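You operate a simulated robot arm through the tools that you are given. There is no shell and no other tool. Be economical: measure what you need, move in short steps, check, and stop when the job is done.

You are at the controls of a simulated robot arm. One attempt, no reset.

Task
Lay the green card's two rolls in the pallet's middle gaps, chock them and cover them with the board.
Fine: slide each chock up close to its roll; board centred across both.

Only the result counts: the job must be done as asked and must still hold three seconds after the hand-in. Knocking over, shifting, dropping, spilling or breaking anything else fails it. Lids that push on must go on centred and level and be pressed home; caps that screw on are set level and turned clockwise until they are tight.

Robot
A 6-joint arm with a two-finger parallel gripper on a trunk, on a base that drives. Base frame: it is fixed to the floor where the robot stands at the start and does not move with it; the origin is under the middle of the robot, x ahead of it, y to its left, z up. Units: mm, rad, N and s.
With the tool pointing down near the work surface it reaches from about 120 to 740 mm from the robot's upright axis, wherever it stands. Its first joint turns from -2.897 to 2.897 rad. Places, roughly: bench-side middle gap of the quarter pallet [600, -300, 600]; deck of the quarter pallet [600, -300, 600]; door-side middle gap of the quarter pallet [600, -400, 600]; short teal fence roll (6x6x20 cm) [-100, 1900, 900]. Payload 3.91 kg.
Tool frame: the origin (TCP) lies between the finger pads and is the grasp point; the fingertips stand 30 mm ahead of it; z points along the fingers, y is the line along which they close. The gripper opens to 110 mm. The fingers are 20 mm wide and 10 mm thick; the gripper's body (48 by 112 mm) begins 55 mm behind the TCP.
Orientation is that of the tool frame in the base frame, as a unit quaternion [w, x, y, z]. With the fingers straight down and closing along the base's y, the tool's x points along the base's -x, its y along +y and its z along -z.

Tools
- The arm moves only by the tool nudge_tool. Its argument "deltas" is a list of rows, each a list of 7 numbers: the shift along the tool's x, y, z in cm, then the turn, a rotation vector about the tool's x, y, z in rad, then the opening in per cent of the stroke, from 0 (shut) to 100 (fully open). In form: [[tx, ty, tz, ax, ay, az, jaw], ...]. A call has 1 to 8 rows; each row shifts and turns the commanded pose from where the row before left it, along the tool's axes as they then stand. A row lasts 0.2 s, in which the tool goes at most 50 mm and 0.15 rad; a call with a longer step from one row to the next is refused whole, and so is a gripper value outside its range. A pose out of reach is approached as far as the arm can. The call stops where the force on the tool passes 60 N (or 10 N more than at its start, if that is more) or the arm is blocked; 0.2 s more then pass. The fingers move at their own pace (about 45 mm/s each) and stop on an object; they squeeze with about 33 N. The grip force told is the motor's: it shows also when the fingers shut on nothing. Time passes only in rows, and 0.2 s behind the last, so rows that do not move let the fingers close. The reply holds the time, the measured pose of the TCP, the force on the tool along the base axes, the opening and the grip force, in the units named above and with some noise, with the torque about the TCP (base axes, N m) and any sound that the robot's microphone picked up.
- Cameras (640 x 400 px; columns grow to the right, rows downward): "scene" is now at [12, 152.4, 1446.2]; the picture's right is [0.02, -1.00, 0.00], its down [-0.82, -0.01, -0.57] and it looks along [0.57, 0.01, -0.82] (base axes); focal length 264 px, centre (320, 200). "wrist" rides on the gripper at [71, 22, -107] in the tool frame; the picture's right is [-0.29, 0.96, 0.00], its down [-0.76, -0.23, -0.61] and it looks along [-0.58, -0.18, 0.79] (tool axes); focal length 243 px, centre (320, 200). There is no depth. A picture from a camera that has moved, and an enlarged one, comes with that camera's place and axes in the base frame and with its lens.
- capture(camera): a new picture of that camera. No time passes.
- move_column(by): slides the trunk up (or, below 0, down) by that many mm; the arm and the scene camera ride with it, the base frame stays. It gives what a move gives, with no picture.
- roll_base(legs): drives the robot by 1 to 6 legs, each [ahead, left, turn to the left] in mm, mm and rad, along the robot's own axes; the way and the turn of a leg run together, so that a leg with both is an arc; at most 1500 mm and 3.142 rad a leg. The arm and the cameras ride along, it lands a little off, and it stops where it bumps. It gives what a move gives.
- pan_tilt(pan, tilt): turns the head with the scene camera to pan (to the left, within 1.501 rad either way) and tilt (down, from -0.506 to 1.204), counted from straight ahead of the robot. It gives what a move gives.
- close_up(camera, box): a new picture of the part [left, top, right, bottom] of that camera's present view, enlarged. No time passes.
- sign_off(): hands the job in; it is judged then, once.

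Go step by step. Nothing tells you exact positions but the pictures and the camera data: compare them with the known pose of the tool, close in by small moves and look again before you grip or let go. The budget is 120 turns and 78 pictures, counting those below and the enlarged ones. Unless the task says otherwise, let go and move clear before handing in, and close with one line.

The tools are called after "Call:" by a JSON object that holds its "fn" and its "kwargs". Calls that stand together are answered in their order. nudge_tool: Moves the arm, as the interface text tells. Its arguments: {"type":"object","properties":{"deltas":{"type":"array","items":{"type":"array","items":{"type":"number"}}}},"required":["deltas"]} The other tools are called the same way: move_column (by) slides the trunk up or down; roll_base (legs) drives the base; pan_tilt (pan, tilt) turns the head that bears the scene camera; capture (camera) takes a picture; close_up (camera, box) takes an enlarged picture of a part of a camera's view; sign_off () hands the job in.

At the start:

```text
time_s: 0.0
eef_pos: [469.2, -39.6, 1024.9]
tool_rot: [0.0, -0.001, 1.0, 0.0]
contact_force: [-0.6, 0.2, 0.5]
ft_torque: [0.0, 0.02, 0.01]
opening: 110.2
finger_force: 0.0
trunk travel left (down, up): [-425.0, 165.0]
robot x, y, heading: [0.3, 1.0, -0.002]
head pan, tilt: [0.016, 0.967]
```

scene: 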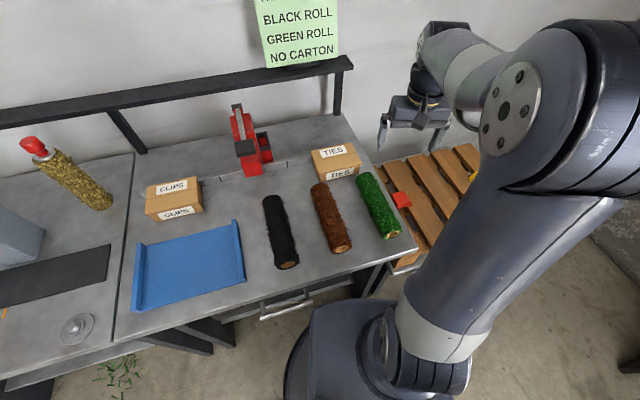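
wrist: 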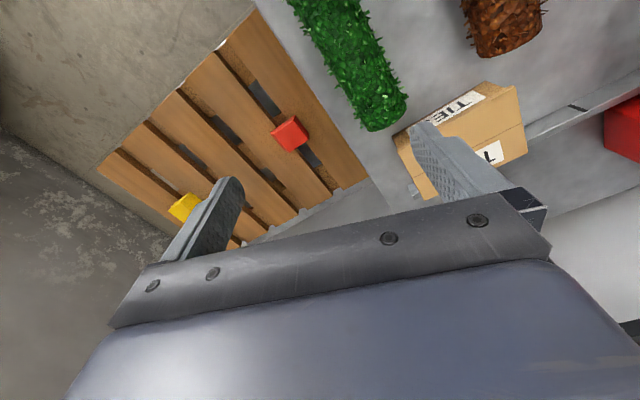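

The bench carries black, brown and green rolls, with the pallet to the right holding a red and a yellow chock. The green card is partly cut off, so I will tilt the head up to read it and look toward the pallet.

Call:
{"fn": "pan_tilt", "kwargs": {"pan": 0.0, "tilt": 0.5}}

Call:
{"fn": "capture", "kwargs": {"camera": "scene"}}

Call:
{"fn": "pan_tilt", "kwargs": {"pan": -0.9, "tilt": 0.7}}

Call:
{"fn": "capture", "kwargs": {"camera": "scene"}}

Call:
{"fn": "pan_tilt", "kwargs": {"pan": 1.0, "tilt": 0.7}}

Call:
{"fn": "capture", "kwargs": {"camera": "scene"}}

```text
time_s: 0.9
eef_pos: [468.3, -41.2, 1025.9]
tool_rot: [0.0, 0.0, 1.0, 0.0]
contact_force: [-0.5, 0.7, -0.3]
ft_torque: [-0.01, 0.04, 0.01]
opening: 109.9
finger_force: 0.1
trunk travel left (down, up): [-425.0, 165.0]
robot x, y, heading: [-0.6, 1.7, 0.002]
head pan, tilt: [0.0, 0.499]
```

```text
75 pictures are left
camera scene: at [31.2, 151.2, 1484.8], right [0.0, -1.0, 0.0], down [-0.48, 0.0, -0.88], along [0.88, 0.0, -0.48], focal length 264 px, centre (320, 200)
```

scene: 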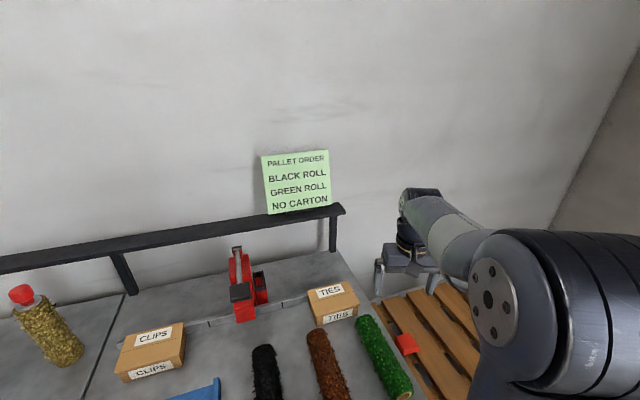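

```text
time_s: 2.1
eef_pos: [466.4, -40.0, 1025.1]
tool_rot: [0.0, 0.0, 1.0, 0.0]
contact_force: [0.3, 0.4, 1.0]
ft_torque: [0.0, -0.05, -0.01]
opening: 110.1
finger_force: 0.0
trunk travel left (down, up): [-425.0, 165.0]
robot x, y, heading: [-1.7, 0.6, -0.001]
head pan, tilt: [-0.901, 0.7]
```

```text
74 pictures are left
camera scene: at [-6.9, 84.7, 1467.2], right [-0.78, -0.62, 0.0], down [-0.4, 0.5, -0.77], along [0.48, -0.6, -0.64], focal length 264 px, centre (320, 200)
```

scene: 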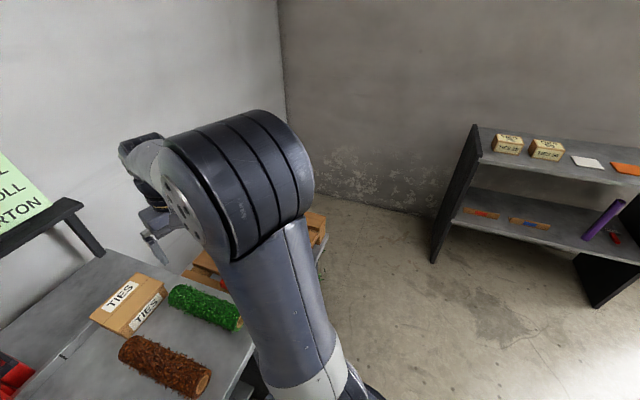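

```text
time_s: 4.0
eef_pos: [468.2, -39.8, 1025.0]
tool_rot: [-0.001, 0.0, 1.0, 0.001]
contact_force: [1.0, 0.2, 0.5]
ft_torque: [0.01, 0.01, -0.03]
opening: 110.1
finger_force: 0.0
trunk travel left (down, up): [-425.0, 165.0]
robot x, y, heading: [0.1, -1.0, 0.004]
head pan, tilt: [1.0, 0.7]
```

```text
73 pictures are left
camera scene: at [-13.8, 222.7, 1467.2], right [0.84, -0.54, 0.0], down [-0.35, -0.54, -0.76], along [0.41, 0.64, -0.64], focal length 264 px, centre (320, 200)
```

scene: 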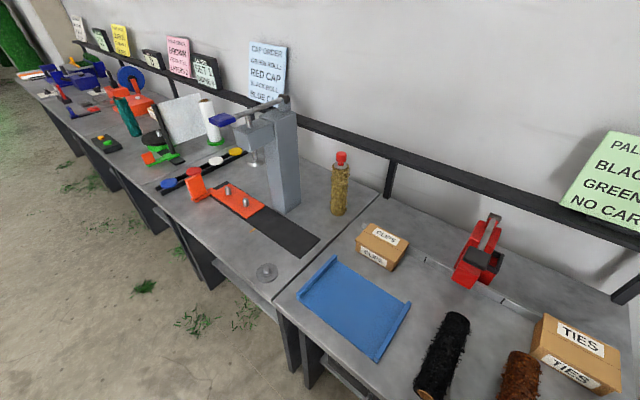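

The order is the black and green rolls, no carton. I will look closer at the blue board and at the pallet.

Call:
{"fn": "close_up", "kwargs": {"camera": "scene", "box": [270, 220, 590, 400]}}

Call:
{"fn": "close_up", "kwargs": {"camera": "wrist", "box": [90, 0, 410, 250]}}

```text
2.00 times, centred on (430, 310) of scene
camera zoom: at [-13.8, 222.7, 1467.2], right [0.84, -0.54, 0.0], down [-0.35, -0.54, -0.76], along [0.41, 0.64, -0.64], focal length 528 px, centre (100, -20)
```

zoom: 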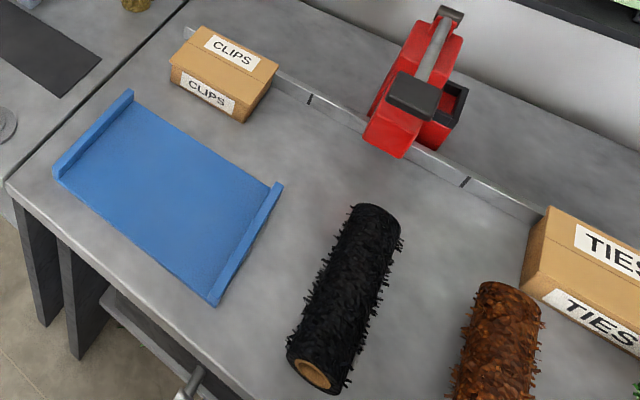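

```text
1.60 times, centred on (250, 125) of wrist
camera zoom: at [397.7, -17.8, 1132.7], right [0.29, 0.96, 0.0], down [0.76, -0.23, 0.61], along [0.58, -0.18, -0.79], focal length 388 px, centre (432, 320)
```

zoom: 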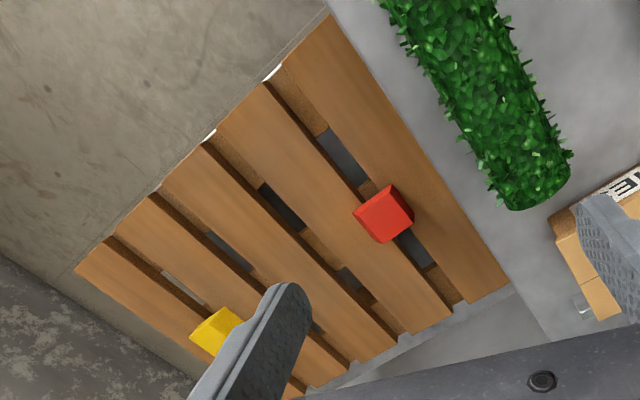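

Rolls are near (428,285) black and (540,-48) green; the pallet is turned about 0.29 rad with its middle near (628,-334). I'll shift the base right so everything but the board is in reach, then look with the wrist camera.

Call:
{"fn": "roll_base", "kwargs": {"legs": [[0, -200, 0]]}}

Call:
{"fn": "pan_tilt", "kwargs": {"pan": 0.0, "tilt": 0.95}}

Call:
{"fn": "capture", "kwargs": {"camera": "scene"}}

Call:
{"fn": "capture", "kwargs": {"camera": "wrist"}}

```text
time_s: 5.6
eef_pos: [468.3, -250.9, 1025.7]
tool_rot: [0.0, 0.002, 1.0, 0.0]
contact_force: [0.2, 0.2, -0.4]
ft_torque: [0.01, 0.01, -0.03]
opening: 109.9
finger_force: 0.1
trunk travel left (down, up): [-425.0, 165.0]
robot x, y, heading: [1.1, -206.6, -0.001]
head pan, tilt: [1.0, 0.7]
```

```text
time_s: 6.9
eef_pos: [468.3, -249.9, 1025.6]
tool_rot: [0.0, 0.002, 1.0, 0.0]
contact_force: [-0.5, -0.8, 0.3]
ft_torque: [-0.01, -0.02, -0.01]
opening: 110.2
finger_force: 0.0
trunk travel left (down, up): [-425.0, 165.0]
robot x, y, heading: [-0.7, -206.0, 0.001]
head pan, tilt: [0.0, 0.949]
```

```text
70 pictures are left
camera scene: at [13.1, -57.5, 1447.4], right [0.0, -1.0, 0.0], down [-0.81, 0.0, -0.58], along [0.58, 0.0, -0.81], focal length 264 px, centre (320, 200)
```

scene: 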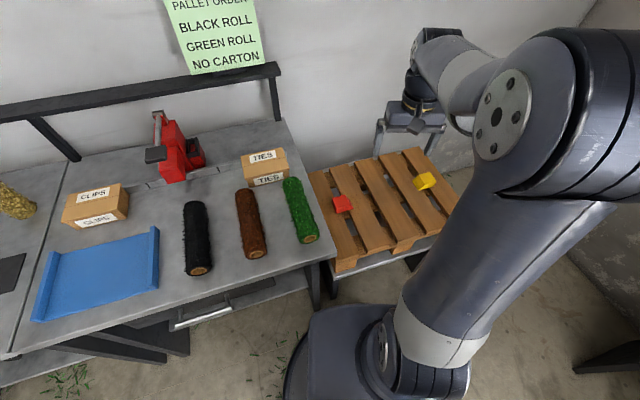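

```text
69 pictures are left
camera wrist: at [397.4, -227.7, 1132.7], right [0.29, 0.96, 0.0], down [0.76, -0.23, 0.61], along [0.58, -0.18, -0.79], focal length 243 px, centre (320, 200)
```

wrist: 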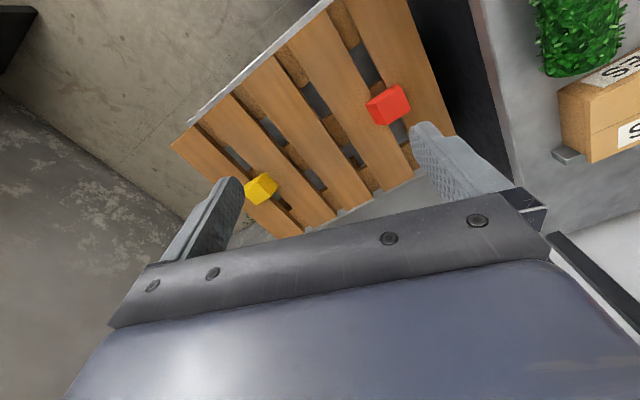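

Both chocks and the whole deck are visible now. I'll enlarge the pallet and the board/rolls to measure.

Call:
{"fn": "close_up", "kwargs": {"camera": "scene", "box": [280, 130, 480, 280]}}

Call:
{"fn": "close_up", "kwargs": {"camera": "scene", "box": [20, 150, 340, 350]}}

Call:
{"fn": "close_up", "kwargs": {"camera": "wrist", "box": [160, 0, 480, 240]}}

```text
2.67 times, centred on (380, 205) of scene
camera zoom: at [13.1, -57.5, 1447.4], right [0.0, -1.0, 0.0], down [-0.81, 0.0, -0.58], along [0.58, 0.0, -0.81], focal length 704 px, centre (160, 187)
```

zoom: 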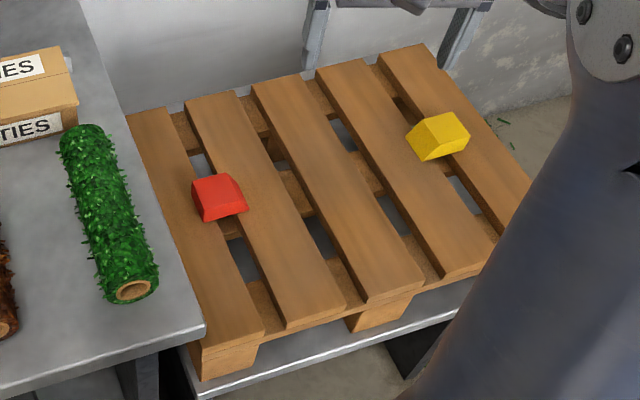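

```text
2.00 times, centred on (180, 250) of scene
camera zoom: at [13.1, -57.5, 1447.4], right [0.0, -1.0, 0.0], down [-0.81, 0.0, -0.58], along [0.58, 0.0, -0.81], focal length 528 px, centre (600, 100)
```

zoom: 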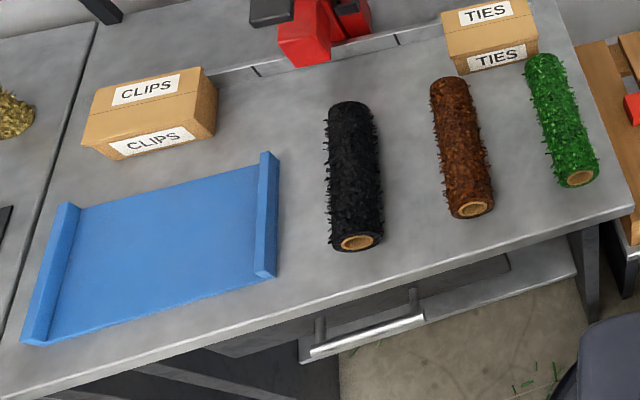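

```text
1.67 times, centred on (320, 120) of wrist
camera zoom: at [397.4, -227.7, 1132.7], right [0.29, 0.96, 0.0], down [0.76, -0.23, 0.61], along [0.58, -0.18, -0.79], focal length 404 px, centre (320, 333)
```

zoom: 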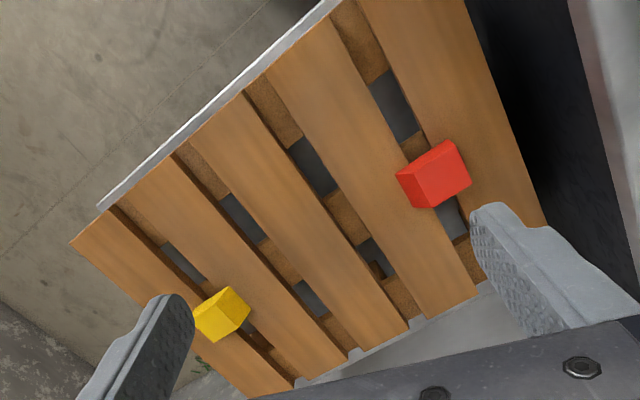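

The parallax tells that the bench is about 800 high while the pallet deck is near 620, and everything is turned about 0.30 rad. I'll turn the tool to match and move above the green roll near (431,3).

Call:
{"fn": "nudge_tool", "kwargs": {"deltas": [[0, 0, 0, 0, 0, -0.15, 100], [0, 0, 0, 0, 0, -0.147, 100], [-0.66, 4.2, 0, 0, 0, 0, 100], [-0.66, 4.2, 0, 0, 0, 0, 100], [-0.66, 4.2, 0, 0, 0, 0, 100], [-0.66, 4.2, 0.5, 0, 0, 0, 100], [-0.66, 4.2, 2.5, 0, 0, 0, 100], [-0.66, 4.2, 2.5, 0, 0, 0, 100]]}}

Call:
{"fn": "capture", "kwargs": {"camera": "wrist"}}

Call:
{"fn": "capture", "kwargs": {"camera": "scene"}}

```text
time_s: 8.7
eef_pos: [430.6, 2.9, 967.1]
tool_rot: [0.001, -0.147, 0.989, 0.0]
contact_force: [-0.8, 0.3, 0.2]
ft_torque: [0.02, 0.04, -0.01]
opening: 110.0
finger_force: 0.1
trunk travel left (down, up): [-425.0, 165.0]
robot x, y, heading: [-1.4, -210.1, -0.002]
head pan, tilt: [0.0, 0.949]
```

```text
65 pictures are left
camera wrist: at [357.6, 3.0, 1074.7], right [0.0, 1.0, 0.0], down [0.79, 0.0, 0.61], along [0.61, 0.0, -0.79], focal length 243 px, centre (320, 200)
```

wrist: 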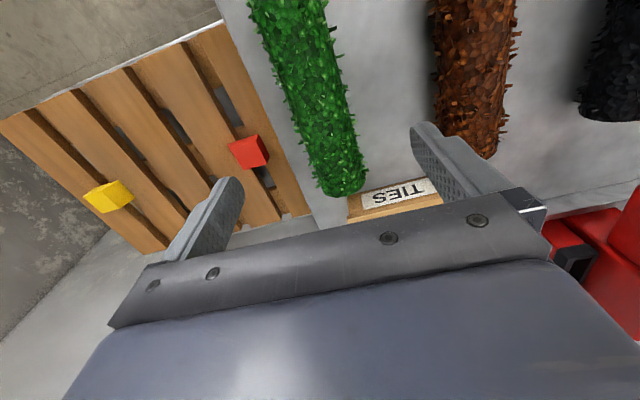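

```text
64 pictures are left
camera scene: at [13.2, -57.5, 1447.4], right [0.0, -1.0, 0.0], down [-0.81, 0.0, -0.58], along [0.58, 0.0, -0.81], focal length 264 px, centre (320, 200)
```

scene: 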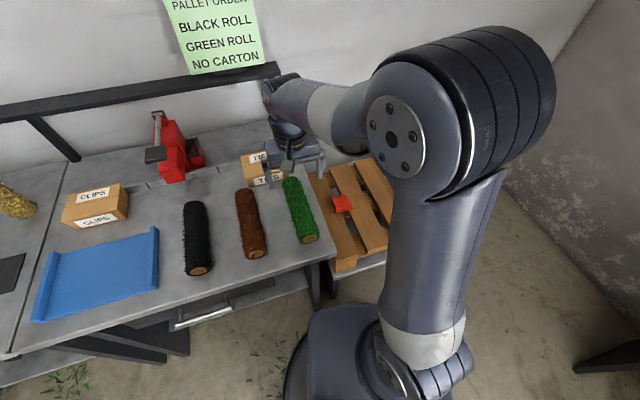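

The wrist view agrees: green roll axis passes (432,1) at z≈828, and the tool is centred on it. Lowering to grip height.

Call:
{"fn": "nudge_tool", "kwargs": {"deltas": [[0, 0, 3, 0, 0, -0.01, 100], [0, 0, 3, 0, 0, 0, 100], [0, 0, 3, 0, 0, 0, 100], [0, 0, 2.2, 0, 0, 0, 100], [0, 0, 1.5, 0, 0, 0, 100]]}}

Call:
{"fn": "capture", "kwargs": {"camera": "wrist"}}

```text
time_s: 9.9
eef_pos: [432.5, 3.3, 842.5]
tool_rot: [0.0, -0.152, 0.988, 0.001]
contact_force: [0.1, -0.7, 0.1]
ft_torque: [0.02, 0.02, 0.01]
opening: 109.9
finger_force: 0.1
trunk travel left (down, up): [-425.0, 165.0]
robot x, y, heading: [2.1, -206.5, -0.008]
head pan, tilt: [0.0, 0.949]
```

```text
63 pictures are left
camera wrist: at [358.9, 3.1, 949.4], right [-0.01, 1.0, 0.0], down [0.79, 0.01, 0.61], along [0.61, 0.01, -0.79], focal length 243 px, centre (320, 200)
```

wrist: 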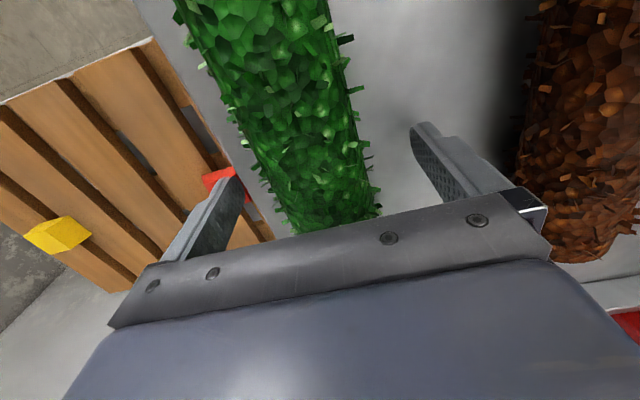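

The roll lies between the fingers. Closing and lifting slightly.

Call:
{"fn": "nudge_tool", "kwargs": {"deltas": [[0, 0, 0, 0, 0, 0, 0], [0, 0, 0, 0, 0, 0, 0], [0, 0, 0, 0, 0, 0, 0], [0, 0, 0, 0, 0, 0, 0], [0, 0, 0, 0, 0, 0, 0], [0, 0, -1, 0, 0, 0, 0], [0, 0, -2, 0, 0, 0, 0], [0, 0, -3, 0, 0, 0, 0]]}}

Call:
{"fn": "capture", "kwargs": {"camera": "scene"}}

```text
time_s: 11.7
eef_pos: [432.1, 2.4, 904.5]
tool_rot: [0.0, -0.152, 0.988, 0.0]
contact_force: [-0.3, 0.1, -0.8]
ft_torque: [0.03, 0.01, 0.01]
opening: 59.1
finger_force: 33.4
trunk travel left (down, up): [-425.0, 165.0]
robot x, y, heading: [0.8, -209.6, 0.002]
head pan, tilt: [0.0, 0.949]
```

```text
62 pictures are left
camera scene: at [13.3, -57.4, 1447.3], right [0.0, -1.0, 0.0], down [-0.81, 0.0, -0.58], along [0.58, 0.0, -0.81], focal length 264 px, centre (320, 200)
```

scene: 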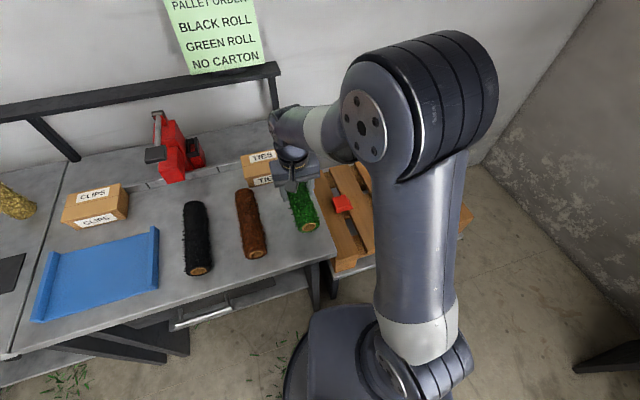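

Green is held (59 mm opening). Carrying it over to the door-side middle gap, near (644,-360).

Call:
{"fn": "nudge_tool", "kwargs": {"deltas": [[0, 0, -3, 0, 0, 0, 0], [-1.1, -4.6, 0, 0, 0, 0, 0], [-1.1, -4.6, 0, 0, 0, 0, 0], [-1.1, -4.6, 0, 0, 0, 0, 0], [-1.1, -4.6, 0, 0, 0, 0, 0], [-1.1, -4.6, 0, 0, 0, 0, 0], [-1.1, -4.6, 0, 0, 0, 0, 0], [-1.1, -4.6, 0, 0, 0, 0, 0]]}}

Call:
{"fn": "nudge_tool", "kwargs": {"deltas": [[-1.1, -4.6, 0, 0, 0, 0, 0], [-0.5, -4.1, 0, 0, 0, 0, 0], [0, 0, 4, 0, 0, 0, 0], [0, 0, 4, 0, 0, 0, 0], [0, 0, 4, 0, 0, 0, 0], [0, 0, 4, 0, 0, 0, 0]]}}

Call:
{"fn": "capture", "kwargs": {"camera": "wrist"}}

Call:
{"fn": "close_up", "kwargs": {"camera": "scene", "box": [280, 120, 520, 280]}}

```text
time_s: 13.5
eef_pos: [603.8, -279.6, 929.2]
tool_rot: [-0.001, -0.151, 0.989, 0.0]
contact_force: [-0.5, 0.1, -2.3]
ft_torque: [0.01, -0.01, 0.0]
opening: 59.2
finger_force: 33.1
trunk travel left (down, up): [-425.0, 165.0]
robot x, y, heading: [3.1, -210.5, 0.003]
head pan, tilt: [0.0, 0.949]
```

```text
time_s: 14.9
eef_pos: [643.0, -360.4, 771.5]
tool_rot: [0.0, -0.152, 0.988, 0.0]
contact_force: [-0.8, -0.4, -1.2]
ft_torque: [0.02, -0.03, 0.03]
opening: 59.0
finger_force: 32.8
trunk travel left (down, up): [-425.0, 165.0]
robot x, y, heading: [0.0, -206.1, -0.003]
head pan, tilt: [0.0, 0.949]
```

```text
61 pictures are left
camera wrist: at [568.3, -361.2, 878.1], right [-0.01, 1.0, 0.0], down [0.79, 0.01, 0.61], along [0.61, 0.01, -0.79], focal length 243 px, centre (320, 200)
```

wrist: 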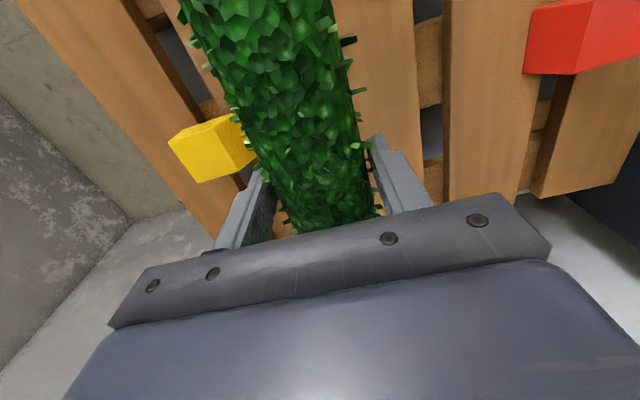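

```text
2.50 times, centred on (400, 200) of scene
camera zoom: at [13.2, -57.6, 1447.4], right [0.0, -1.0, 0.0], down [-0.81, 0.0, -0.58], along [0.58, 0.0, -0.81], focal length 660 px, centre (120, 200)
```

zoom: 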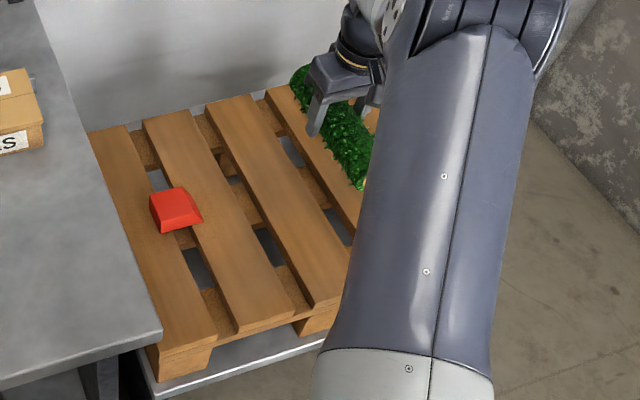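

The gap line from the wrist view matches the tool's line within a few mm. Lowering the green roll into the gap.

Call:
{"fn": "nudge_tool", "kwargs": {"deltas": [[0, 0, 4, 0, 0, 0, 0], [0, 0, 4, 0, 0, 0, 0], [0, 0, 1.5, 0, 0, 0, 0], [0, 0, 0.5, 0, 0, 0, 0], [0, 0, 0, 0, 0, 0, 0]]}}

Call:
{"fn": "nudge_tool", "kwargs": {"deltas": [[0, 0, 0.4, 0, 0, 0, 0], [0, 0, 0, 0, 0, 0, 0]]}}

Call:
{"fn": "nudge_tool", "kwargs": {"deltas": [[0, 0, 0.4, 0, 0, 0, 0], [0, 0, 0, 0, 0, 0, 0]]}}

```text
time_s: 16.1
eef_pos: [642.6, -359.6, 673.4]
tool_rot: [0.0, -0.152, 0.988, 0.001]
contact_force: [-0.5, 0.2, -1.5]
ft_torque: [-0.03, -0.02, -0.03]
opening: 58.8
finger_force: 33.1
trunk travel left (down, up): [-425.0, 165.0]
robot x, y, heading: [-0.2, -208.8, -0.002]
head pan, tilt: [0.0, 0.949]
```

```text
time_s: 16.7
eef_pos: [643.1, -360.7, 668.4]
tool_rot: [0.0, -0.151, 0.988, 0.0]
contact_force: [0.7, 0.6, -1.4]
ft_torque: [-0.02, -0.02, -0.03]
opening: 58.9
finger_force: 33.2
trunk travel left (down, up): [-425.0, 165.0]
robot x, y, heading: [-0.1, -207.0, -0.004]
head pan, tilt: [0.0, 0.949]
```

```text
time_s: 17.3
eef_pos: [645.2, -360.4, 664.7]
tool_rot: [0.001, -0.15, 0.989, 0.0]
contact_force: [-0.8, 1.1, -2.2]
ft_torque: [0.01, 0.01, -0.04]
opening: 58.9
finger_force: 33.0
trunk travel left (down, up): [-425.0, 165.0]
robot x, y, heading: [-1.4, -208.1, -0.003]
head pan, tilt: [0.0, 0.949]
```

Call:
{"fn": "nudge_tool", "kwargs": {"deltas": [[0, 0, 0.3, 0, 0, 0, 0], [0, 0, 0, 0, 0, 0, 0]]}}

Call:
{"fn": "nudge_tool", "kwargs": {"deltas": [[0, 0, 0.3, 0, 0, 0, 0], [0, 0, 0, 0, 0, 0, 0]]}}

Call:
{"fn": "capture", "kwargs": {"camera": "wrist"}}

Call:
{"fn": "close_up", "kwargs": {"camera": "scene", "box": [340, 120, 440, 220]}}

```text
time_s: 17.9
eef_pos: [644.7, -359.7, 661.8]
tool_rot: [0.0, -0.152, 0.988, 0.0]
contact_force: [0.1, -0.3, -1.6]
ft_torque: [-0.02, -0.02, -0.02]
opening: 59.1
finger_force: 33.0
trunk travel left (down, up): [-425.0, 165.0]
robot x, y, heading: [3.5, -205.7, -0.004]
head pan, tilt: [0.0, 0.949]
```

```text
time_s: 18.5
eef_pos: [643.7, -359.9, 660.5]
tool_rot: [0.0, -0.152, 0.988, 0.0]
contact_force: [1.1, -0.8, 1.7]
ft_torque: [-0.11, 0.29, 0.1]
opening: 58.9
finger_force: 32.8
trunk travel left (down, up): [-425.0, 165.0]
robot x, y, heading: [1.2, -208.5, -0.004]
head pan, tilt: [0.0, 0.949]
```

```text
59 pictures are left
camera wrist: at [570.7, -360.2, 767.1], right [-0.01, 1.0, 0.0], down [0.79, 0.01, 0.61], along [0.61, 0.01, -0.79], focal length 243 px, centre (320, 200)
```

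wrist: 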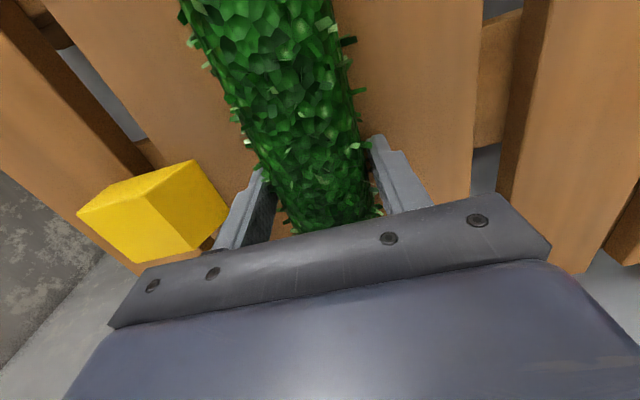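

```text
4.00 times, centred on (390, 170) of scene
camera zoom: at [13.1, -57.5, 1447.4], right [0.0, -1.0, 0.0], down [-0.81, 0.0, -0.58], along [0.58, 0.0, -0.81], focal length 1055 px, centre (40, 320)
```

zoom: 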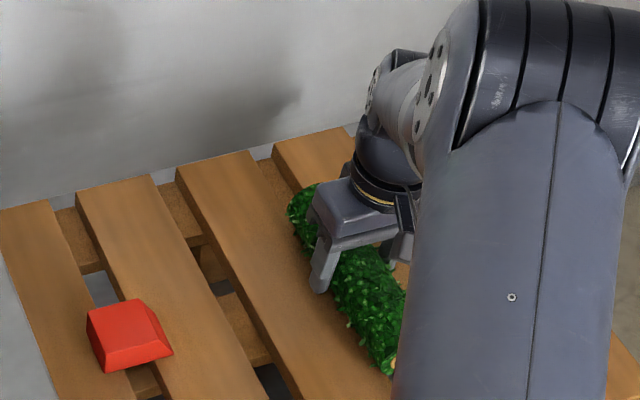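

Contact has just begun at TCP z≈660, about what a seated roll should give. Pressing a touch further to be sure.

Call:
{"fn": "nudge_tool", "kwargs": {"deltas": [[0, 0, 0.2, 0, 0, 0, 0], [0, 0, 0, 0, 0, 0, 0]]}}

Call:
{"fn": "nudge_tool", "kwargs": {"deltas": [[0, 0, 0.2, 0, 0, 0, 0], [0, 0, 0, 0, 0, 0, 0]]}}

```text
time_s: 19.1
eef_pos: [644.4, -360.1, 659.1]
tool_rot: [0.002, -0.152, 0.988, 0.0]
contact_force: [2.5, -1.9, 11.4]
ft_torque: [0.03, 0.31, 0.16]
opening: 59.3
finger_force: 33.0
trunk travel left (down, up): [-425.0, 165.0]
robot x, y, heading: [-1.9, -205.8, -0.006]
head pan, tilt: [0.0, 0.949]
```

```text
time_s: 19.7
eef_pos: [644.3, -362.3, 658.6]
tool_rot: [0.003, -0.151, 0.988, -0.001]
contact_force: [1.9, -0.2, 28.2]
ft_torque: [0.03, -0.01, 0.61]
opening: 58.9
finger_force: 33.3
trunk travel left (down, up): [-425.0, 165.0]
robot x, y, heading: [-4.0, -207.1, -0.002]
head pan, tilt: [0.0, 0.949]
```

Firm and balanced. Releasing, backing off upward, and checking.

Call:
{"fn": "nudge_tool", "kwargs": {"deltas": [[0, 0, -0.2, 0, 0, 0, 75], [0, 0, 0, 0, 0, 0, 85], [0, 0, 0, 0, 0, 0, 90], [0, 0, 0, 0, 0, 0, 90], [0, 0, -2, 0, 0, 0, 90], [0, 0, -4, 0, 0, 0, 100], [0, 0, -4, 0, 0, 0, 100], [0, 0, -4, 0, 0, 0, 100]]}}

Call:
{"fn": "nudge_tool", "kwargs": {"deltas": [[0, 0, -4, 0, 0, 0, 100], [0, 0, -4, 0, 0, 0, 100], [0, 0, -3, 0, 0, 0, 100], [5, 0, 0, 0, 0, 0, 100]]}}

Call:
{"fn": "capture", "kwargs": {"camera": "wrist"}}

```text
time_s: 21.5
eef_pos: [642.0, -356.0, 795.2]
tool_rot: [0.0, -0.152, 0.988, 0.0]
contact_force: [0.4, 0.1, 0.6]
ft_torque: [0.0, 0.0, 0.01]
opening: 110.0
finger_force: 0.0
trunk travel left (down, up): [-425.0, 165.0]
robot x, y, heading: [-1.0, -209.4, -0.006]
head pan, tilt: [0.0, 0.949]
```

```text
time_s: 22.5
eef_pos: [594.5, -371.3, 909.3]
tool_rot: [0.0, -0.152, 0.988, -0.001]
contact_force: [0.7, 0.9, -0.3]
ft_torque: [0.02, 0.0, -0.01]
opening: 110.1
finger_force: 0.0
trunk travel left (down, up): [-425.0, 165.0]
robot x, y, heading: [-1.5, -208.3, -0.002]
head pan, tilt: [0.0, 0.949]
```

```text
57 pictures are left
camera wrist: at [521.0, -371.9, 1015.7], right [-0.01, 1.0, 0.0], down [0.79, 0.01, 0.61], along [0.61, 0.01, -0.79], focal length 243 px, centre (320, 200)
```

wrist: 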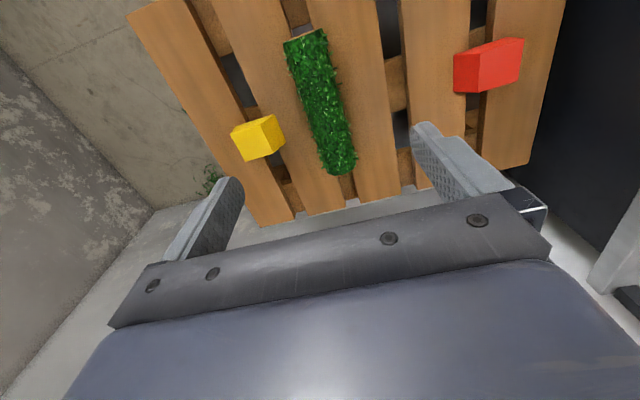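

Green is seated in the gap. Now over to the black roll near (340,266).

Call:
{"fn": "nudge_tool", "kwargs": {"deltas": [[0.4, 4.8, -1, 0, 0, 0, 100], [0.4, 4.8, -1, 0, 0, 0, 100], [0.4, 4.8, -1, 0, 0, 0, 100], [0.4, 4.8, -1, 0, 0, 0, 100], [0.4, 4.8, -1, 0, 0, 0, 100], [0.4, 4.8, 0, 0, 0, 0, 100], [0.4, 4.8, 0, 0, 0, 0, 100]]}}

Call:
{"fn": "nudge_tool", "kwargs": {"deltas": [[0.3, 4.8, 0, 0, 0, 0, 100], [0.3, 4.8, 0, 0, 0, 0, 100], [0.3, 4.8, 0, 0, 0, 0, 100], [0.3, 4.8, 0, 0, 0, 0, 100], [0.3, 4.8, 0, 0, 0, 0, 100], [0.3, 4.8, 0, 0, 0, 0, 100], [0.4, 4.9, 0, 0, 0, 0, 100]]}}

Call:
{"fn": "capture", "kwargs": {"camera": "wrist"}}

Call:
{"fn": "close_up", "kwargs": {"camera": "scene", "box": [280, 120, 520, 280]}}

```text
time_s: 24.1
eef_pos: [464.3, -60.4, 959.5]
tool_rot: [0.0, -0.151, 0.988, 0.0]
contact_force: [0.1, -0.2, -0.5]
ft_torque: [0.03, 0.04, -0.02]
opening: 110.2
finger_force: 0.0
trunk travel left (down, up): [-425.0, 165.0]
robot x, y, heading: [1.6, -211.2, -0.006]
head pan, tilt: [0.0, 0.949]
```

```text
time_s: 25.7
eef_pos: [346.5, 251.0, 957.1]
tool_rot: [0.0, -0.151, 0.989, 0.001]
contact_force: [0.0, -0.4, 0.1]
ft_torque: [0.01, -0.01, -0.01]
opening: 109.8
finger_force: 0.1
trunk travel left (down, up): [-425.0, 165.0]
robot x, y, heading: [2.2, -206.4, 0.001]
head pan, tilt: [0.0, 0.949]
```

```text
56 pictures are left
camera wrist: at [272.8, 250.9, 1063.8], right [-0.01, 1.0, 0.0], down [0.79, 0.01, 0.61], along [0.61, 0.01, -0.79], focal length 243 px, centre (320, 200)
```

wrist: 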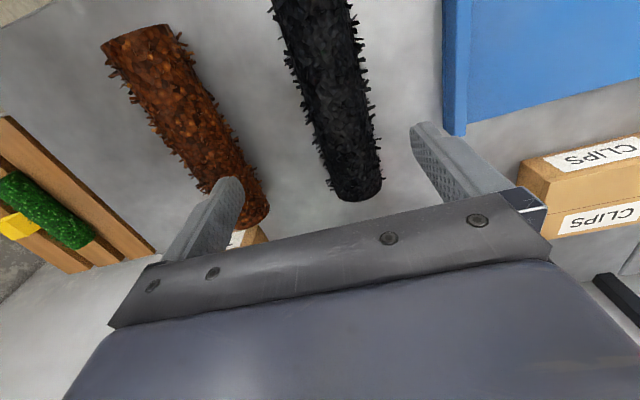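

```text
2.50 times, centred on (400, 200) of scene
camera zoom: at [13.2, -57.5, 1447.4], right [0.0, -1.0, 0.0], down [-0.81, 0.0, -0.58], along [0.58, 0.0, -0.81], focal length 660 px, centre (120, 200)
```

zoom: 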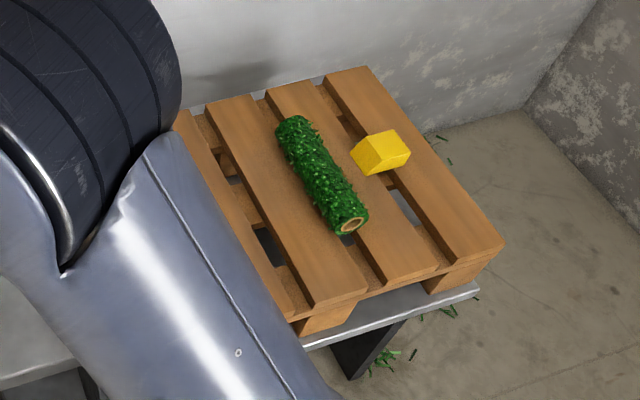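

Green sits well in the gap. The black roll's centre is about (341,267), so I shift 17 mm left and descend.

Call:
{"fn": "nudge_tool", "kwargs": {"deltas": [[0, 1.7, 1.5, 0, 0, 0, 100], [0, 0, 3, 0, 0, 0, 100], [0, 0, 3, 0, 0, 0, 100], [0, 0, 3, 0, 0, 0, 100], [0, 0, 1, 0, 0, 0, 100], [0, 0, 0, 0, 0, 0, 100]]}}

Call:
{"fn": "capture", "kwargs": {"camera": "wrist"}}

```text
time_s: 27.1
eef_pos: [342.1, 266.9, 843.1]
tool_rot: [0.0, -0.151, 0.989, 0.0]
contact_force: [0.4, -0.2, -0.7]
ft_torque: [0.0, 0.0, 0.02]
opening: 110.1
finger_force: 0.2
trunk travel left (down, up): [-425.0, 165.0]
robot x, y, heading: [0.8, -210.1, -0.003]
head pan, tilt: [0.0, 0.949]
```

```text
54 pictures are left
camera wrist: at [268.4, 266.6, 950.7], right [-0.01, 1.0, 0.0], down [0.79, 0.01, 0.61], along [0.61, 0.01, -0.79], focal length 243 px, centre (320, 200)
```

wrist: 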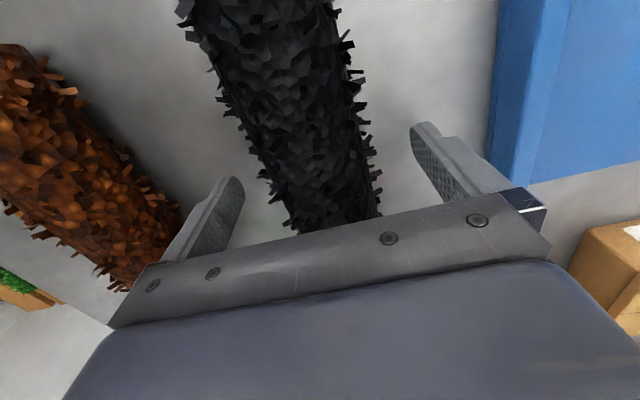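

Gripping black, lifting high to clear the TIES carton, then carrying toward the bench-side gap.

Call:
{"fn": "nudge_tool", "kwargs": {"deltas": [[0, 0, 0, 0, 0, 0, 0], [0, 0, 0, 0, 0, 0, 0], [0, 0, 0, 0, 0, 0, 0], [0, 0, 0, 0, 0, 0, 0], [0, 0, 0, 0, 0, 0, 0], [0, 0, -2, 0, 0, 0, 0], [0, 0, -4, 0, 0, 0, 0], [0, 0, -4, 0, 0, 0, 0]]}}

Call:
{"fn": "nudge_tool", "kwargs": {"deltas": [[0, 0, -4.5, 0, 0, 0, 0], [-0.75, -4.45, 0, 0, 0, 0, 0], [-0.75, -4.45, 0, 0, 0, 0, 0], [-0.75, -4.45, 0, 0, 0, 0, 0], [-0.75, -4.45, 0, 0, 0, 0, 0], [-0.75, -4.45, 0, 0, 0, 0, 0], [-0.75, -4.45, 0, 0, 0, 0, 0], [-0.75, -4.45, 0, 0, 0, 0, 0]]}}

Call:
{"fn": "nudge_tool", "kwargs": {"deltas": [[-0.75, -4.45, 0, 0, 0, 0, 0], [-0.75, -4.45, 0, 0, 0, 0, 0], [-0.75, -4.45, 0, 0, 0, 0, 0], [-0.75, -4.45, 0, 0, 0, 0, 0], [-0.75, -4.45, 0, 0, 0, 0, 0], [-0.75, -4.4, 0, 0, 0, 0, 0], [0, 0, 4.5, 0, 0, 0, 0], [0, 0, 4.5, 0, 0, 0, 0]]}}

Call:
{"fn": "nudge_tool", "kwargs": {"deltas": [[0, 0, 4, 0, 0, 0, 0], [0, 0, 4, 0, 0, 0, 0], [0, 0, 4, 0, 0, 0, 0], [0, 0, 0, 0, 0, 0, 0]]}}

Call:
{"fn": "capture", "kwargs": {"camera": "wrist"}}

Call:
{"fn": "close_up", "kwargs": {"camera": "scene", "box": [280, 120, 520, 280]}}

```text
time_s: 28.9
eef_pos: [340.5, 267.3, 941.4]
tool_rot: [0.0, -0.151, 0.989, 0.0]
contact_force: [0.7, -0.6, -1.6]
ft_torque: [-0.01, 0.03, -0.01]
opening: 58.9
finger_force: 33.2
trunk travel left (down, up): [-425.0, 165.0]
robot x, y, heading: [-1.8, -209.7, 0.0]
head pan, tilt: [0.0, 0.949]
```

```text
time_s: 30.7
eef_pos: [484.3, -13.5, 986.6]
tool_rot: [0.0, -0.151, 0.988, 0.001]
contact_force: [0.2, 0.0, -1.3]
ft_torque: [-0.03, 0.0, 0.01]
opening: 58.8
finger_force: 32.8
trunk travel left (down, up): [-425.0, 165.0]
robot x, y, heading: [-1.9, -208.3, -0.004]
head pan, tilt: [0.0, 0.949]
```

```text
time_s: 32.5
eef_pos: [610.3, -254.5, 895.0]
tool_rot: [0.0, -0.152, 0.988, 0.0]
contact_force: [-0.9, -0.1, -1.2]
ft_torque: [-0.02, -0.01, 0.0]
opening: 59.1
finger_force: 32.9
trunk travel left (down, up): [-425.0, 165.0]
robot x, y, heading: [2.7, -213.2, 0.0]
head pan, tilt: [0.0, 0.949]
```

```text
time_s: 33.5
eef_pos: [609.1, -251.3, 774.4]
tool_rot: [0.0, -0.151, 0.989, -0.001]
contact_force: [-0.8, 0.9, -1.0]
ft_torque: [-0.01, 0.01, 0.01]
opening: 58.8
finger_force: 33.4
trunk travel left (down, up): [-425.0, 165.0]
robot x, y, heading: [3.0, -208.0, -0.006]
head pan, tilt: [0.0, 0.949]
```

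```text
53 pictures are left
camera wrist: at [535.4, -251.2, 882.1], right [-0.01, 1.0, 0.0], down [0.79, 0.01, 0.61], along [0.61, 0.01, -0.79], focal length 243 px, centre (320, 200)
```

wrist: 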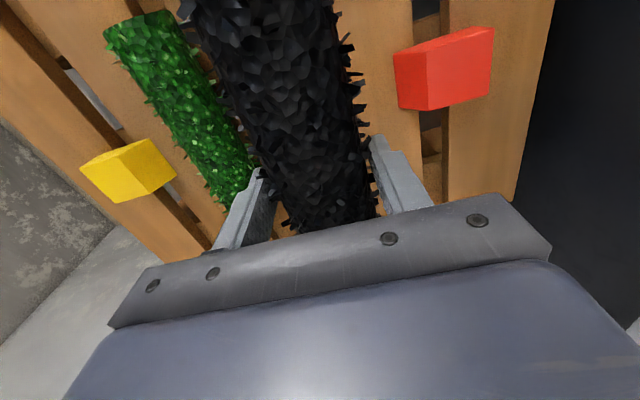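

```text
2.50 times, centred on (400, 200) of scene
camera zoom: at [13.5, -57.5, 1447.4], right [0.0, -1.0, 0.0], down [-0.81, 0.0, -0.58], along [0.58, 0.0, -0.81], focal length 660 px, centre (120, 200)
```

zoom: 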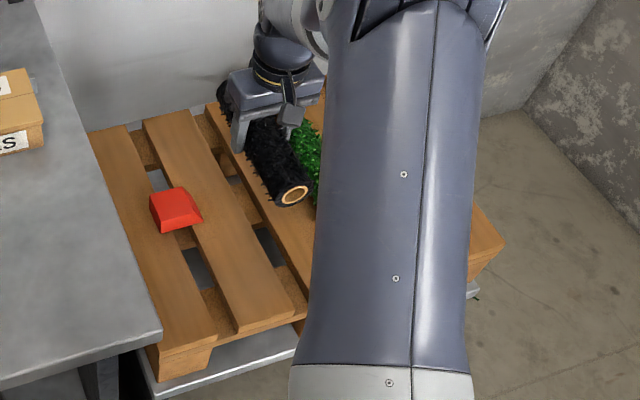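

Gap line again matches (within ~2 mm). Lowering black into the bench-side middle gap.

Call:
{"fn": "nudge_tool", "kwargs": {"deltas": [[0, -0.15, 4, 0, 0, 0, 0], [0, 0, 4, 0, 0, 0, 0], [0, 0, 2, 0, 0, 0, 0], [0, 0, 0.8, 0, 0, 0, 0], [0, 0, 0, 0, 0, 0, 0]]}}

Call:
{"fn": "nudge_tool", "kwargs": {"deltas": [[0, 0, 0.4, 0, 0, 0, 0], [0, 0, 0, 0, 0, 0, 0]]}}

Call:
{"fn": "nudge_tool", "kwargs": {"deltas": [[0, 0, 0.2, 0, 0, 0, 0], [0, 0, 0, 0, 0, 0, 0]]}}

```text
time_s: 34.7
eef_pos: [608.3, -253.5, 667.2]
tool_rot: [-0.001, -0.152, 0.988, 0.0]
contact_force: [0.2, 0.6, -2.0]
ft_torque: [-0.02, -0.04, 0.0]
opening: 58.8
finger_force: 33.2
trunk travel left (down, up): [-425.0, 165.0]
robot x, y, heading: [-3.3, -206.5, 0.001]
head pan, tilt: [0.0, 0.949]
```

```text
time_s: 35.3
eef_pos: [609.5, -254.3, 663.8]
tool_rot: [-0.001, -0.152, 0.988, 0.0]
contact_force: [-1.1, 0.3, -1.5]
ft_torque: [0.01, 0.0, 0.0]
opening: 58.8
finger_force: 32.6
trunk travel left (down, up): [-425.0, 165.0]
robot x, y, heading: [-4.6, -210.2, -0.008]
head pan, tilt: [0.0, 0.949]
```

```text
time_s: 35.9
eef_pos: [610.2, -253.8, 661.9]
tool_rot: [0.0, -0.151, 0.989, -0.001]
contact_force: [-0.2, 1.4, -1.9]
ft_torque: [0.01, -0.01, -0.01]
opening: 59.0
finger_force: 33.5
trunk travel left (down, up): [-425.0, 165.0]
robot x, y, heading: [-1.9, -213.0, -0.002]
head pan, tilt: [0.0, 0.949]
```

Call:
{"fn": "nudge_tool", "kwargs": {"deltas": [[0, 0, 0.2, 0, 0, 0, 0], [0, 0, 0, 0, 0, 0, 0]]}}

Call:
{"fn": "nudge_tool", "kwargs": {"deltas": [[0, 0, 0.2, 0, 0, 0, 0], [0, 0, 0, 0, 0, 0, 0]]}}

Call:
{"fn": "nudge_tool", "kwargs": {"deltas": [[0, 0, 0.1, 0, 0, 0, 0], [0, 0, 0, 0, 0, 0, 0]]}}

```text
time_s: 36.5
eef_pos: [609.1, -252.3, 661.0]
tool_rot: [0.0, -0.151, 0.989, 0.0]
contact_force: [0.4, 1.1, -0.3]
ft_torque: [0.03, -0.16, -0.01]
opening: 58.7
finger_force: 32.9
trunk travel left (down, up): [-425.0, 165.0]
robot x, y, heading: [0.4, -211.2, -0.002]
head pan, tilt: [0.0, 0.949]
```

```text
time_s: 37.1
eef_pos: [609.1, -253.4, 660.4]
tool_rot: [0.002, -0.152, 0.988, -0.001]
contact_force: [-1.5, 4.8, 13.2]
ft_torque: [0.15, 0.11, 0.62]
opening: 58.8
finger_force: 33.2
trunk travel left (down, up): [-425.0, 165.0]
robot x, y, heading: [-2.0, -209.5, -0.003]
head pan, tilt: [0.0, 0.949]
```

```text
time_s: 37.7
eef_pos: [609.4, -255.2, 659.6]
tool_rot: [0.001, -0.151, 0.988, -0.001]
contact_force: [3.3, 10.4, 19.5]
ft_torque: [0.28, 0.0, 0.51]
opening: 59.0
finger_force: 32.6
trunk travel left (down, up): [-425.0, 165.0]
robot x, y, heading: [-3.3, -205.8, -0.0]
head pan, tilt: [0.0, 0.949]
```

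There is a slight sideways push toward the bench, so I ease 1.5 mm that way and release.

Call:
{"fn": "nudge_tool", "kwargs": {"deltas": [[0, 0.15, 0, 0, 0, 0, 0], [0, 0, -0.1, 0, 0, 0, 70], [0, 0, 0, 0, 0, 0, 85], [0, 0, 0, 0, 0, 0, 85], [0, 0, -2, 0, 0, 0, 85], [0, 0, -4, 0, 0, 0, 90], [0, 0, -4, 0, 0, 0, 100], [0, 0, -4, 0, 0, 0, 100]]}}

Call:
{"fn": "nudge_tool", "kwargs": {"deltas": [[4, 2, -2, 0, 0, 0, 100], [4, 2, -2, 0, 0, 0, 100]]}}

Call:
{"fn": "capture", "kwargs": {"camera": "wrist"}}

```text
time_s: 39.5
eef_pos: [606.3, -252.4, 797.0]
tool_rot: [-0.001, -0.151, 0.989, 0.0]
contact_force: [0.7, -0.4, -0.5]
ft_torque: [-0.01, 0.0, 0.03]
opening: 110.3
finger_force: 0.1
trunk travel left (down, up): [-425.0, 165.0]
robot x, y, heading: [-0.7, -206.7, -0.006]
head pan, tilt: [0.0, 0.949]
```

```text
time_s: 40.1
eef_pos: [519.1, -239.9, 838.9]
tool_rot: [0.0, -0.152, 0.988, 0.0]
contact_force: [0.4, -0.3, 0.4]
ft_torque: [-0.01, 0.01, -0.01]
opening: 110.0
finger_force: 0.1
trunk travel left (down, up): [-425.0, 165.0]
robot x, y, heading: [-0.9, -207.2, -0.002]
head pan, tilt: [0.0, 0.949]
```

```text
51 pictures are left
camera wrist: at [446.2, -240.2, 946.4], right [-0.01, 1.0, 0.0], down [0.79, 0.01, 0.61], along [0.61, 0.01, -0.79], focal length 243 px, centre (320, 200)
```

wrist: 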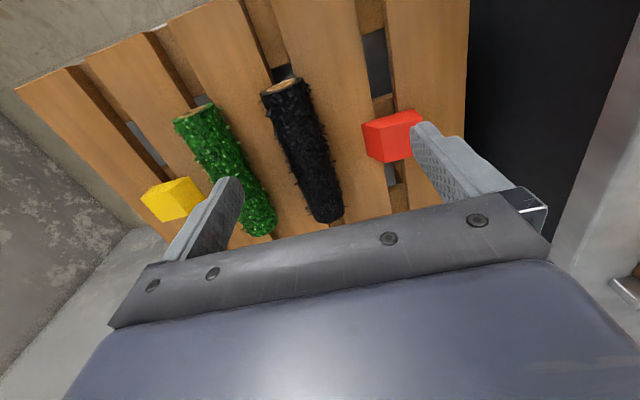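

Both rolls lie in the middle gaps. Now I need the shape of the chocks.

Call:
{"fn": "close_up", "kwargs": {"camera": "wrist", "box": [300, 80, 440, 180]}}

Call:
{"fn": "close_up", "kwargs": {"camera": "wrist", "box": [120, 150, 260, 240]}}

```text
4.00 times, centred on (370, 130) of wrist
camera zoom: at [446.2, -240.2, 946.4], right [-0.01, 1.0, 0.0], down [0.79, 0.01, 0.61], along [0.61, 0.01, -0.79], focal length 970 px, centre (120, 480)
```

zoom: 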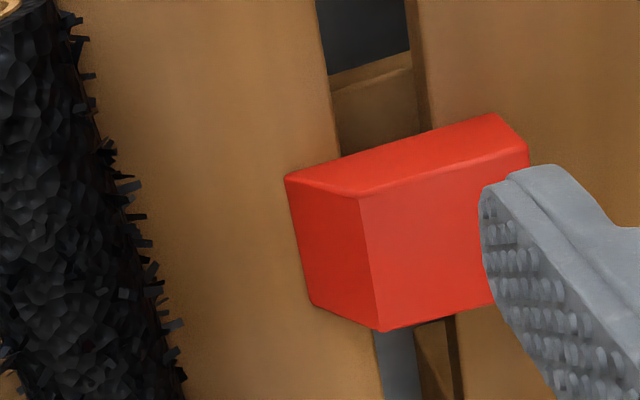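

```text
4.44 times, centred on (190, 195) of wrist
camera zoom: at [446.2, -240.2, 946.4], right [-0.01, 1.0, 0.0], down [0.79, 0.01, 0.61], along [0.61, 0.01, -0.79], focal length 1078 px, centre (898, 222)
```

zoom: 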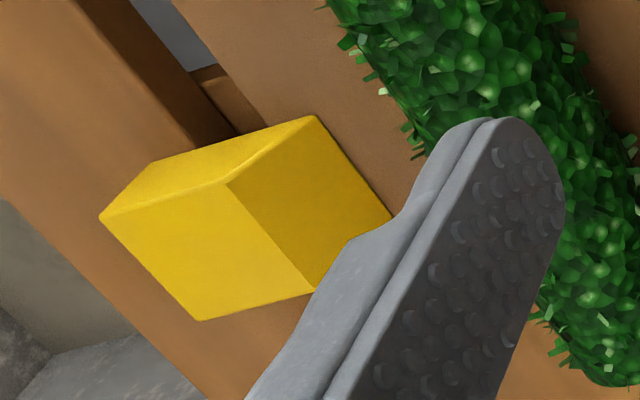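

Chocks are about 70 (toe to heel) × 50 × 32 mm wedges with the slope toward the rolls; red's centre line is about e1=511 in the pallet frame. I'll turn the tool a quarter turn to grip red across its square sides.

Call:
{"fn": "nudge_tool", "kwargs": {"deltas": [[0, 0, -4, 0, 0, 0, 100], [0, 0, 0, 0, 0, -0.15, 100], [0, 0, 0, 0, 0, -0.15, 100], [0, 0, 0, 0, 0, -0.15, 100], [0, 0, 0, 0, 0, -0.15, 100], [0, 0, 0, 0, 0, -0.15, 100], [0, 0, 0, 0, 0, -0.15, 100], [0, 0, 0, 0, 0, -0.15, 100]]}}

Call:
{"fn": "nudge_tool", "kwargs": {"deltas": [[0, 0, 0, 0, 0, -0.15, 100], [0, 0, 0, 0, 0, -0.15, 100], [0, 0, 0, 0, 0, -0.15, 100], [0, 0, 0, 0, 0, -0.071, 100], [-4.3, -4.4, 0, 0, 0, 0, 100], [-4.3, -4.4, 0, 0, 0, 0, 100], [0, 0, 0, 0, 0, 0, 100]]}}

Call:
{"fn": "capture", "kwargs": {"camera": "wrist"}}

```text
time_s: 41.9
eef_pos: [520.0, -237.9, 878.7]
tool_rot: [-0.001, -0.627, 0.779, -0.001]
contact_force: [0.2, 0.3, -0.9]
ft_torque: [0.05, -0.06, 0.0]
opening: 110.1
finger_force: 0.1
trunk travel left (down, up): [-425.0, 165.0]
robot x, y, heading: [0.9, -205.9, -0.004]
head pan, tilt: [0.0, 0.949]
```

```text
refused: row 5 steps farther than a row can; nothing moved
```

```text
48 pictures are left
camera wrist: at [484.1, -303.6, 985.9], right [-0.87, 0.49, 0.0], down [0.39, 0.69, 0.61], along [0.3, 0.53, -0.79], focal length 243 px, centre (320, 200)
```

wrist: 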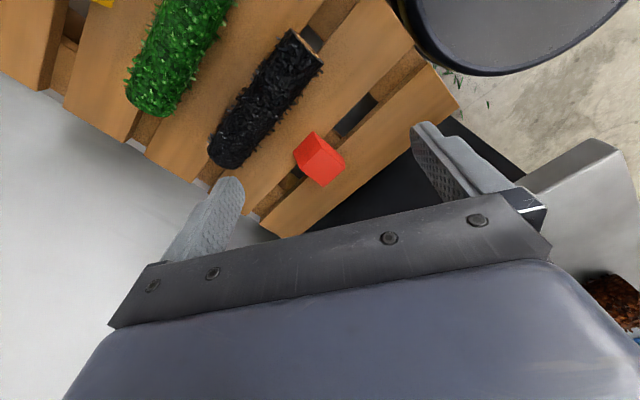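

Call:
{"fn": "nudge_tool", "kwargs": {"deltas": [[0, 0, 0, 0, 0, -0.15, 100], [0, 0, 0, 0, 0, -0.15, 100], [0, 0, 0, 0, 0, -0.15, 100], [0, 0, 0, 0, 0, -0.071, 100], [-3, -3, 0, 0, 0, 0, 100], [-3, -3, 0, 0, 0, 0, 100], [-2.7, -2.8, 0, 0, 0, 0, 100], [0, 0, 4, 0, 0, 0, 100]]}}

Call:
{"fn": "capture", "kwargs": {"camera": "wrist"}}

```text
time_s: 43.7
eef_pos: [575.9, -132.2, 838.7]
tool_rot: [0.001, 0.806, -0.592, 0.0]
contact_force: [-0.1, 0.6, 0.2]
ft_torque: [0.01, 0.0, -0.02]
opening: 110.0
finger_force: 0.1
trunk travel left (down, up): [-425.0, 165.0]
robot x, y, heading: [0.7, -209.5, -0.004]
head pan, tilt: [0.0, 0.949]
```

```text
47 pictures are left
camera wrist: at [576.5, -205.7, 946.2], right [-1.0, -0.01, 0.0], down [-0.01, 0.79, 0.61], along [-0.01, 0.61, -0.79], focal length 243 px, centre (320, 200)
```

wrist: 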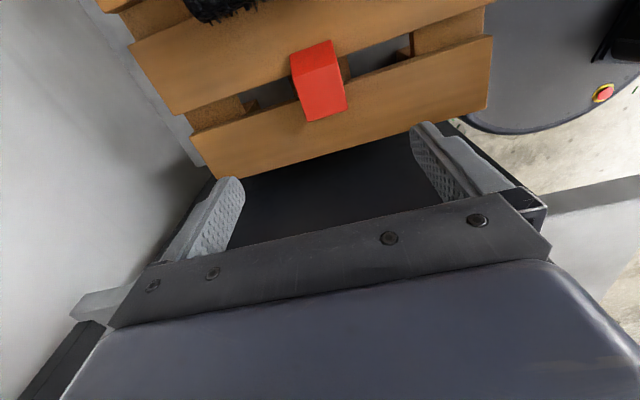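

The tool is lined up with the red chock (centre ≈(572,-128)). Descending to just above the deck.

Call:
{"fn": "nudge_tool", "kwargs": {"deltas": [[-0.2, 0.2, 4, 0, 0, 0, 100], [0, 0, 4, 0, 0, 0, 100], [0, 0, 4, 0, 0, 0, 100], [0, 0, 3, 0, 0, 0, 100], [0, 0, 2, 0, 0, 0, 100], [0, 0, 1.2, 0, 0, 0, 100], [0, 0, 0, 0, 0, 0, 100]]}}

Call:
{"fn": "capture", "kwargs": {"camera": "wrist"}}

```text
time_s: 45.3
eef_pos: [575.0, -129.9, 656.6]
tool_rot: [0.0, 0.806, -0.592, -0.001]
contact_force: [0.0, 0.5, -0.7]
ft_torque: [-0.01, 0.01, -0.03]
opening: 109.9
finger_force: 0.1
trunk travel left (down, up): [-425.0, 165.0]
robot x, y, heading: [3.0, -205.1, -0.005]
head pan, tilt: [0.0, 0.949]
```

```text
46 pictures are left
camera wrist: at [576.4, -203.9, 763.7], right [-1.0, -0.01, 0.0], down [-0.01, 0.79, 0.61], along [-0.01, 0.61, -0.79], focal length 243 px, centre (320, 200)
```

wrist: 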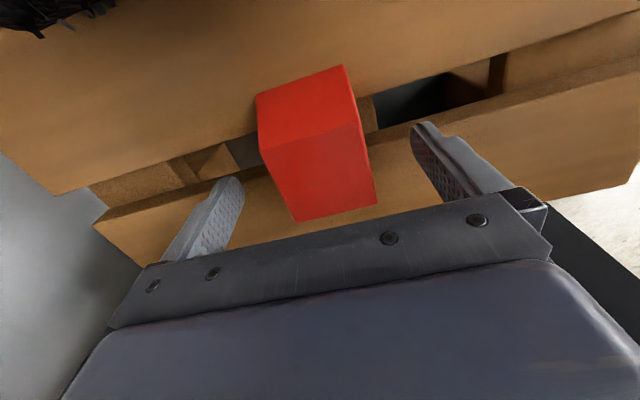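

Chock is between the fingers. Closing on it.

Call:
{"fn": "nudge_tool", "kwargs": {"deltas": [[0, 0, 0, 0, 0, 0, 0], [0, 0, 0, 0, 0, 0, 0], [0, 0, 0, 0, 0, 0, 0], [0, 0, 0, 0, 0, 0, 0], [0, 0, 0, 0, 0, 0, 0], [0, 0, -0.1, 0, 0, 0, 0]]}}

Call:
{"fn": "capture", "kwargs": {"camera": "wrist"}}

```text
time_s: 46.7
eef_pos: [575.3, -130.4, 658.0]
tool_rot: [0.0, 0.806, -0.592, 0.0]
contact_force: [-0.2, 0.3, -0.4]
ft_torque: [0.0, 0.04, -0.01]
opening: 51.8
finger_force: 33.2
trunk travel left (down, up): [-425.0, 165.0]
robot x, y, heading: [-1.7, -209.8, -0.002]
head pan, tilt: [0.0, 0.949]
```

```text
45 pictures are left
camera wrist: at [576.4, -203.7, 765.4], right [-1.0, -0.01, 0.0], down [-0.01, 0.79, 0.61], along [-0.01, 0.61, -0.79], focal length 243 px, centre (320, 200)
```

wrist: 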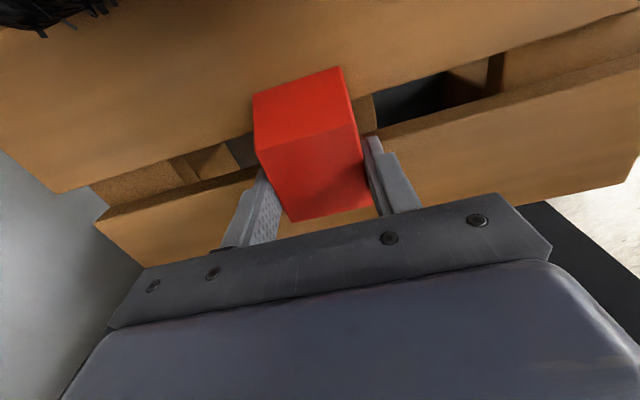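

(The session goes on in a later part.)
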